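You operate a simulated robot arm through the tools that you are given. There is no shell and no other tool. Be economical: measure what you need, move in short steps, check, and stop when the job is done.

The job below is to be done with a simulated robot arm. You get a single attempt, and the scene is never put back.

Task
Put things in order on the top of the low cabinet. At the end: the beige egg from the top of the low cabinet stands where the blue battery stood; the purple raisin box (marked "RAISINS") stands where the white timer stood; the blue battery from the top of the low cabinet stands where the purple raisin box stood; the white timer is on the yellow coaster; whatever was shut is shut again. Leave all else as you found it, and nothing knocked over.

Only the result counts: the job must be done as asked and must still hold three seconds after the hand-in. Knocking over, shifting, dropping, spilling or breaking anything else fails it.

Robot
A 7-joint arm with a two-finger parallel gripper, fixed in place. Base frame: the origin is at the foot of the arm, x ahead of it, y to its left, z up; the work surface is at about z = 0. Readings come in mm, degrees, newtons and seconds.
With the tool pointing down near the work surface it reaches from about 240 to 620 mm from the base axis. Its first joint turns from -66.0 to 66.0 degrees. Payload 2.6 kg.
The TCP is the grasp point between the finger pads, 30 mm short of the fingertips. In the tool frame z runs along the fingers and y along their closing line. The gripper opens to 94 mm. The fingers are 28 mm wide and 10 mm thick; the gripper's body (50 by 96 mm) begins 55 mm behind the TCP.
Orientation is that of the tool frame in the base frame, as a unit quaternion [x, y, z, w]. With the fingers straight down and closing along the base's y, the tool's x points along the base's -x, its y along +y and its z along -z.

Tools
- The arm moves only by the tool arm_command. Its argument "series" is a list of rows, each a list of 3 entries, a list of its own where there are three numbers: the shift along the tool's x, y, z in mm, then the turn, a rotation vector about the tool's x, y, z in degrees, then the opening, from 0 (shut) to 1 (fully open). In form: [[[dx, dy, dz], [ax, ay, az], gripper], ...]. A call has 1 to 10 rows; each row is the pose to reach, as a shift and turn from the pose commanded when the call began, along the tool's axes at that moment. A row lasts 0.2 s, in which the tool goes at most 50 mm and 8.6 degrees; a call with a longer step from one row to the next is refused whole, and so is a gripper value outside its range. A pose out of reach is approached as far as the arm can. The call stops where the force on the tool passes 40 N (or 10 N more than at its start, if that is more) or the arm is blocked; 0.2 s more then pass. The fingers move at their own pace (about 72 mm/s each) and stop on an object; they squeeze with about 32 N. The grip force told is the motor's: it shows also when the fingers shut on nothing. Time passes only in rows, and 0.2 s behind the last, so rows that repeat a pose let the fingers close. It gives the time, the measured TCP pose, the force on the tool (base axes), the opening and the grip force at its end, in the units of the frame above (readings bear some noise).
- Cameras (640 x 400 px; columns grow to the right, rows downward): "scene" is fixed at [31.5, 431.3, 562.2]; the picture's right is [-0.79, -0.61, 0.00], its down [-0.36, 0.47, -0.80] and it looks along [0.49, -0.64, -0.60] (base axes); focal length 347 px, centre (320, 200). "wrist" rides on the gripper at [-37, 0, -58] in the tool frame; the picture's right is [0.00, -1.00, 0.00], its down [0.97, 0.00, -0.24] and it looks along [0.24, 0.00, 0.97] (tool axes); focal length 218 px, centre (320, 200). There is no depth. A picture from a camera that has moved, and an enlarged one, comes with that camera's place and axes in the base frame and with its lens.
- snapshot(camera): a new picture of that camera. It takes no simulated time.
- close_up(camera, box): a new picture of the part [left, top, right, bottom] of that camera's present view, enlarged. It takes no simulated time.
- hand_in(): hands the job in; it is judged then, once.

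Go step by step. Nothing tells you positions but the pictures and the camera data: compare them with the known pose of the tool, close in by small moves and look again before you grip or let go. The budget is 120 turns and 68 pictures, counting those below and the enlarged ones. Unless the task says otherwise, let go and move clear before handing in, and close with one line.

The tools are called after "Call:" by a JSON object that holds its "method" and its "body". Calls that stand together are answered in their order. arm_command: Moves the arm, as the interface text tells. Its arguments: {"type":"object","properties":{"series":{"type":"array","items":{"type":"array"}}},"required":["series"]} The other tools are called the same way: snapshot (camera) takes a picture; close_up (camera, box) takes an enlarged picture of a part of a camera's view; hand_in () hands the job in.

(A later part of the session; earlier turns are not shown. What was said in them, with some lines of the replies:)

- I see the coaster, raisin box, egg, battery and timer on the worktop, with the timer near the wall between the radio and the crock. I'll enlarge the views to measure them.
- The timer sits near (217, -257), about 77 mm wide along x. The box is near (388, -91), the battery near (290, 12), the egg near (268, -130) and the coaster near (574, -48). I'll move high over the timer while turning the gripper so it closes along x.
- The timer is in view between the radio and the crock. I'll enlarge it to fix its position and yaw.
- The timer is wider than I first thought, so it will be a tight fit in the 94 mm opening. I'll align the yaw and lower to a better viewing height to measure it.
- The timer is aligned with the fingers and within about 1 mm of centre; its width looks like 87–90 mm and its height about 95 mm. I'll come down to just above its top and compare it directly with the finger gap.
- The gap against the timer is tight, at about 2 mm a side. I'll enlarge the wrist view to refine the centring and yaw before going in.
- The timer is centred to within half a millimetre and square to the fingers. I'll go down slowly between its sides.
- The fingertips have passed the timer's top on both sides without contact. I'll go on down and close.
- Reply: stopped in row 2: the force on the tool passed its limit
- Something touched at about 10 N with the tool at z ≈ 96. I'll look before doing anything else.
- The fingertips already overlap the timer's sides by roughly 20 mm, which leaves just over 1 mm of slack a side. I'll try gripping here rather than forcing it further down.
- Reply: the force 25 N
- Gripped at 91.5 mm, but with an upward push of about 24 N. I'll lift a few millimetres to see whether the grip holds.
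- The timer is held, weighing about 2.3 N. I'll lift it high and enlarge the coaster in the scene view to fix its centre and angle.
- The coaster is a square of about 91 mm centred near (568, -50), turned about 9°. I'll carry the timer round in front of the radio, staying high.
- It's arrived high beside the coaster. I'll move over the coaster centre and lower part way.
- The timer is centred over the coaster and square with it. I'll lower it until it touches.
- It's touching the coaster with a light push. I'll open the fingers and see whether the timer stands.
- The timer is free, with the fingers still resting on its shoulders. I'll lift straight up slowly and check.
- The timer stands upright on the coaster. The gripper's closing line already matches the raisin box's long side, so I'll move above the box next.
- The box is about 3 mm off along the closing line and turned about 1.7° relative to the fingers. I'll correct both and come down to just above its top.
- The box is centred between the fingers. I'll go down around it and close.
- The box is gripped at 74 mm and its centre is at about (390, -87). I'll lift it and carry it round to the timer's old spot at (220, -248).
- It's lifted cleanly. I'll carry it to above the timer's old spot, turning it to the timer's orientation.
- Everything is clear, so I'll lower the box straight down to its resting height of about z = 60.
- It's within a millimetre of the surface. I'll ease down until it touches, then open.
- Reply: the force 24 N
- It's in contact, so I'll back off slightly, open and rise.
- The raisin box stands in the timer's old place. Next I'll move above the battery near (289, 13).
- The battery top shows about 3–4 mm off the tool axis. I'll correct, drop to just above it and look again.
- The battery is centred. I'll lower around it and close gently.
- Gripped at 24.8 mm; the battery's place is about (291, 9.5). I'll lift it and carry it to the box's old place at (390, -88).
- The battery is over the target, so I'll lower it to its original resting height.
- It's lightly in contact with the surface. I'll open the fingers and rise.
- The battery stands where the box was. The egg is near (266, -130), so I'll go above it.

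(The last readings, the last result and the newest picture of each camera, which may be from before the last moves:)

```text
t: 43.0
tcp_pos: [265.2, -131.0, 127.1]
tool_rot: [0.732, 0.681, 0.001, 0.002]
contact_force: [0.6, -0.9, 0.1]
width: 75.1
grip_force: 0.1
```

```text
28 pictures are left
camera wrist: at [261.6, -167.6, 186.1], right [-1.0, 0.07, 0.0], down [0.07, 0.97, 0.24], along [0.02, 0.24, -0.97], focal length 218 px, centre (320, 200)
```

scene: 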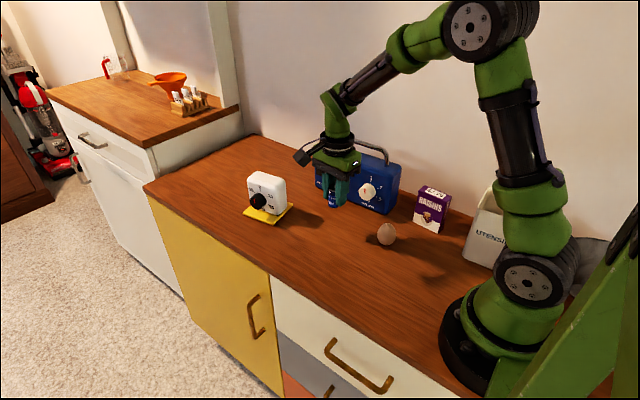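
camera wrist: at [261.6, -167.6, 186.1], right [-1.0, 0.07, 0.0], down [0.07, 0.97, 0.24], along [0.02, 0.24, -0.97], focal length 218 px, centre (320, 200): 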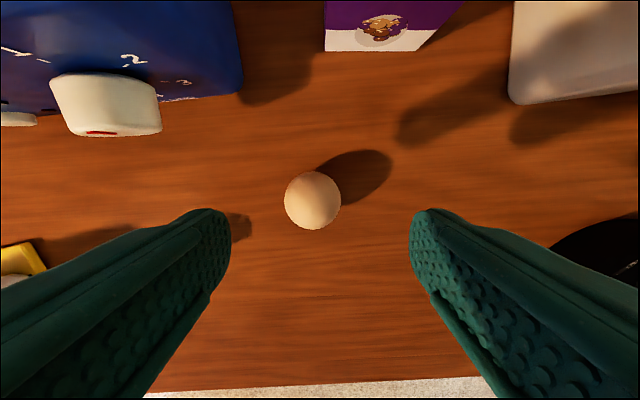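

The egg is about 6 mm off along the closing line and 2 mm across it. I'll correct, lower part way and check again.

Call:
{"method": "arm_command", "body": {"series": [[[2.4, 5.6, 15], [0, 0, 0], 0.8], [[2.4, 5.6, 34], [0, 0, 0], 0.8], [[2.4, 5.6, 34], [0, 0, 0], 0.8]]}}

Call:
{"method": "snapshot", "body": {"camera": "wrist"}}

```text
t: 43.8
tcp_pos: [270.6, -128.2, 94.0]
tool_rot: [0.732, 0.682, 0.002, 0.001]
contact_force: [0.8, 0.2, 0.6]
width: 75.6
grip_force: 0.1
```

```text
27 pictures are left
camera wrist: at [267.5, -165.8, 152.1], right [-1.0, 0.07, 0.0], down [0.07, 0.97, 0.24], along [0.02, 0.24, -0.97], focal length 218 px, centre (320, 200)
```

wrist: 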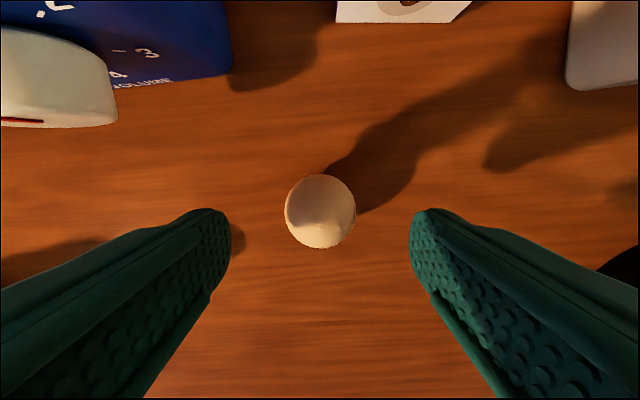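

The egg is centred. I'll lower and close gently, stopping just under the egg's width of about 43 mm.

Call:
{"method": "arm_command", "body": {"series": [[[0, 0, 14], [0, 0, 0], 0.8], [[0, 0, 28], [0, 0, 0], 0.8], [[0, 0, 42], [0, 0, 0], 0.8], [[0, 0, 57], [0, 0, 0], 0.8], [[0, 0, 57], [0, 0, 0], 0.7], [[0, 0, 57], [0, 0, 0], 0.55], [[0, 0, 57], [0, 0, 0], 0.45], [[0, 0, 57], [0, 0, 0], 0.43], [[0, 0, 57], [0, 0, 0], 0.43]]}}

Call:
{"method": "close_up", "body": {"camera": "scene", "box": [320, 170, 440, 270]}}

```text
t: 45.8
tcp_pos: [270.4, -127.4, 37.2]
tool_rot: [0.732, 0.682, 0.002, 0.0]
contact_force: [-0.4, 0.1, -1.3]
width: 41.1
grip_force: 1.4
```

```text
4.00 times, centred on (380, 220) of scene
camera zoom: at [31.5, 431.3, 562.2], right [-0.79, -0.61, 0.0], down [-0.36, 0.47, -0.8], along [0.49, -0.64, -0.6], focal length 1389 px, centre (80, 120)
```

zoom: 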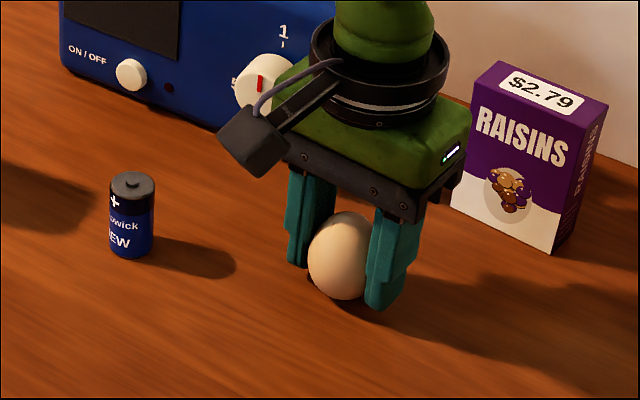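

The fingers are just touching at about 41 mm, so I'll tighten further and lift slightly.

Call:
{"method": "arm_command", "body": {"series": [[[0, 0, 0], [0, 0, 0], 0.4], [[0, 0, 0], [0, 0, 0], 0.36], [[0, 0, 0], [0, 0, 0], 0.36], [[0, 0, -5], [0, 0, 0], 0.36], [[0, 0, -10], [0, 0, 0], 0.36], [[0, 0, -10], [0, 0, 0], 0.36]]}}

Call:
{"method": "close_up", "body": {"camera": "scene", "box": [320, 170, 440, 270]}}

```text
t: 47.2
tcp_pos: [271.7, -128.6, 47.0]
tool_rot: [0.732, 0.682, 0.002, 0.0]
contact_force: [0.3, 0.5, 0.2]
width: 39.8
grip_force: 12.1
```

```text
4.00 times, centred on (380, 220) of scene
camera zoom: at [31.5, 431.3, 562.2], right [-0.79, -0.61, 0.0], down [-0.36, 0.47, -0.8], along [0.49, -0.64, -0.6], focal length 1389 px, centre (80, 120)
```

zoom: 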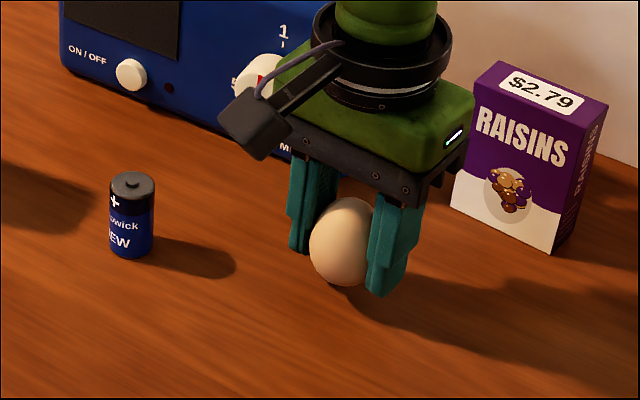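

The egg is held at 12 N and lifting upright. I'll raise it and carry it to the battery's old place at (290.5, 9.5).

Call:
{"method": "arm_command", "body": {"series": [[[0, 0, -20], [0, 0, 0], 0.36], [[0, 0, -40], [0, 0, 0], 0.36], [[25, 2, -40], [0, 0, 0], 0.36], [[55, 4, -40], [0, 0, 0], 0.36], [[85, 6, -40], [0, 0, 0], 0.36], [[115, 8, -40], [0, 0, 0], 0.36], [[138, 10, -40], [0, 0, 0], 0.36], [[138, 10, -25], [0, 0, 0], 0.36], [[138, 10, -8], [0, 0, 0], 0.36], [[138, 10, -8], [0, 0, 0], 0.36]]}}

Call:
{"method": "close_up", "body": {"camera": "scene", "box": [280, 190, 400, 290]}}

```text
t: 49.4
tcp_pos: [292.4, 9.6, 54.2]
tool_rot: [0.732, 0.681, 0.001, 0.0]
contact_force: [0.0, 0.0, -0.9]
width: 40.2
grip_force: 11.6
```

```text
4.00 times, centred on (340, 240) of scene
camera zoom: at [31.5, 431.3, 562.2], right [-0.79, -0.61, 0.0], down [-0.36, 0.47, -0.8], along [0.49, -0.64, -0.6], focal length 1389 px, centre (240, 40)
```

zoom: 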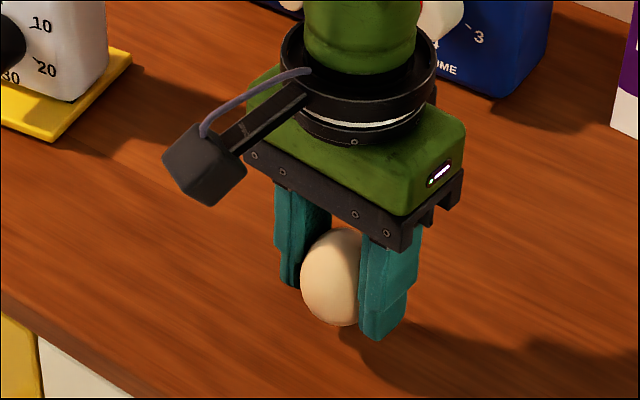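

It's on position, so I'll lower gently to the original grip height of about z = 37.

Call:
{"method": "arm_command", "body": {"series": [[[0, -1, 6], [0, 0, 0], 0.36], [[0, -1, 11], [0, 0, 0], 0.36], [[0, -1, 14], [0, 0, 0], 0.36], [[0, -1, 16], [0, 0, 0], 0.36], [[0, -1, 17], [0, 0, 0], 0.36], [[0, -1, 17], [0, 0, 0], 0.36]]}}

```text
t: 50.8
tcp_pos: [290.7, 6.9, 37.8]
tool_rot: [0.732, 0.681, 0.003, 0.001]
contact_force: [-0.1, 0.4, -0.9]
width: 40.2
grip_force: 11.7
```

Call:
{"method": "arm_command", "body": {"series": [[[0, 0, 0.5], [0, 0, 0], 0.36], [[0, 0, 1], [0, 0, 0], 0.36], [[0, 0, 1], [0, 0, 0], 0.36]]}}

Call:
{"method": "close_up", "body": {"camera": "scene", "box": [300, 210, 390, 290]}}

```text
t: 51.6
tcp_pos: [289.9, 8.4, 37.1]
tool_rot: [0.733, 0.681, 0.002, 0.001]
contact_force: [-0.9, 0.5, 2.2]
width: 40.1
grip_force: 11.7
```

```text
5.00 times, centred on (345, 250) of scene
camera zoom: at [31.5, 431.3, 562.2], right [-0.79, -0.61, 0.0], down [-0.36, 0.47, -0.8], along [0.49, -0.64, -0.6], focal length 1736 px, centre (195, -50)
```

zoom: 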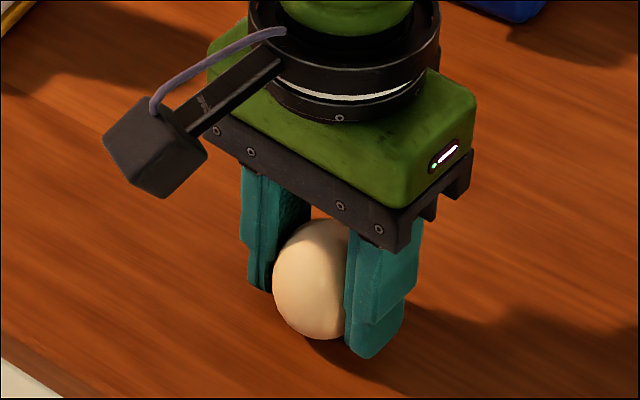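

The egg touches the surface at about 3 N and looks upright. I'll open slowly and watch it.

Call:
{"method": "arm_command", "body": {"series": [[[0, 0, 0], [0, 0, 0], 0.42], [[0, 0, 0], [0, 0, 0], 0.45], [[0, 0, 0], [0, 0, 0], 0.48], [[0, 0, 0], [0, 0, 0], 0.52], [[0, 0, 0], [0, 0, 0], 0.52], [[0, 0, 0], [0, 0, 0], 0.52]]}}

Call:
{"method": "snapshot", "body": {"camera": "wrist"}}

Call:
{"method": "close_up", "body": {"camera": "scene", "box": [300, 210, 390, 290]}}

```text
t: 53.0
tcp_pos: [290.4, 8.0, 37.2]
tool_rot: [0.732, 0.681, 0.002, 0.002]
contact_force: [0.7, -0.3, 0.8]
width: 48.8
grip_force: 0.0
```

```text
22 pictures are left
camera wrist: at [287.0, -29.1, 95.3], right [-1.0, 0.07, 0.0], down [0.07, 0.97, 0.24], along [0.02, 0.24, -0.97], focal length 218 px, centre (320, 200)
```

wrist: 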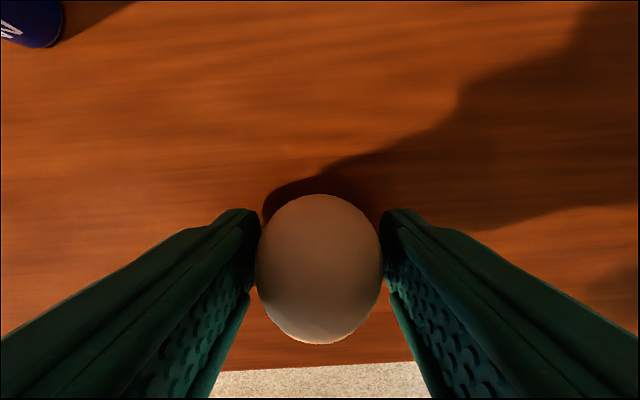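

```text
5.00 times, centred on (345, 250) of scene
camera zoom: at [31.5, 431.3, 562.2], right [-0.79, -0.61, 0.0], down [-0.36, 0.47, -0.8], along [0.49, -0.64, -0.6], focal length 1736 px, centre (195, -50)
```

zoom: 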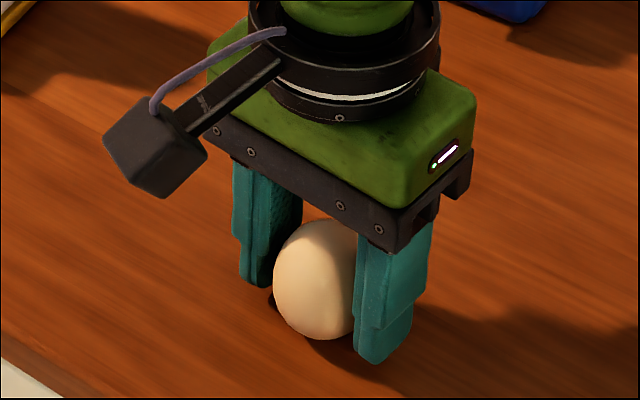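

The egg stands on its own. I'll open wider and rise straight up.

Call:
{"method": "arm_command", "body": {"series": [[[0, 0, 0], [0, 0, 0], 0.65], [[0, 0, 0], [0, 0, 0], 0.75], [[0, 0, 0], [0, 0, 0], 0.75], [[0, 0, -15], [0, 0, 0], 0.75], [[0, 0, -40], [0, 0, 0], 0.75], [[0, 0, -80], [0, 0, 0], 0.75], [[0, 0, -125], [0, 0, 0], 0.75], [[0, 0, -170], [0, 0, 0], 0.75], [[0, 0, -210], [0, 0, 0], 0.75], [[0, 0, -210], [0, 0, 0], 0.75]]}}

Call:
{"method": "snapshot", "body": {"camera": "scene"}}

Call:
{"method": "close_up", "body": {"camera": "scene", "box": [300, 130, 540, 290]}}

```text
t: 55.2
tcp_pos: [290.4, 6.6, 247.4]
tool_rot: [0.732, 0.681, 0.002, 0.002]
contact_force: [0.0, -0.8, -0.2]
width: 70.4
grip_force: 0.0
```

```text
20 pictures are left
```

scene: 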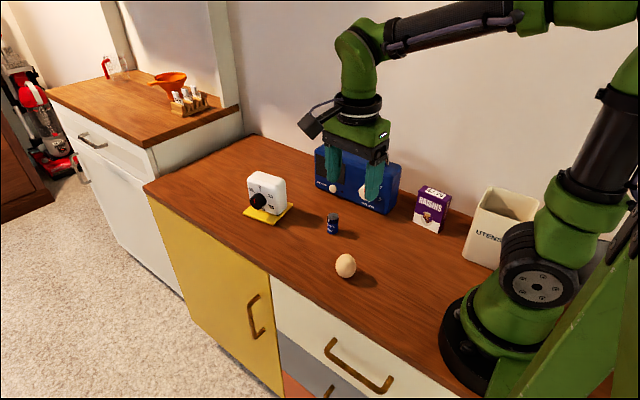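

```text
2.50 times, centred on (420, 210) of scene
camera zoom: at [31.5, 431.3, 562.2], right [-0.79, -0.61, 0.0], down [-0.36, 0.47, -0.8], along [0.49, -0.64, -0.6], focal length 868 px, centre (70, 175)
```

zoom: 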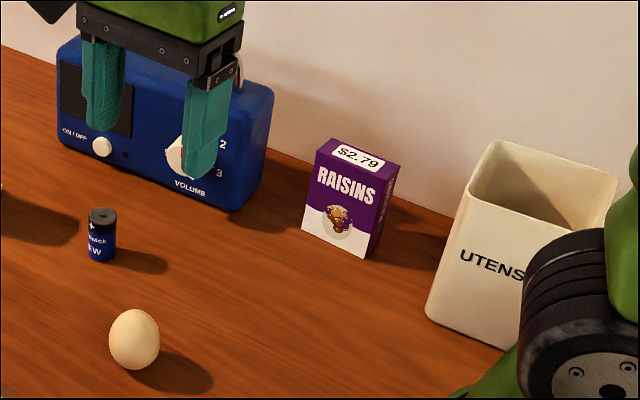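

All four things stand upright in their places, the radio and crock haven't moved, and the arm is clear. I'm handing in.

Call:
{"method": "hand_in", "body": {}}

```text
The job is handed in.
```

The job is handed in: the timer is on the yellow coaster, and the raisin box, battery and egg each stand in their new places, with nothing knocked over and nothing opened.
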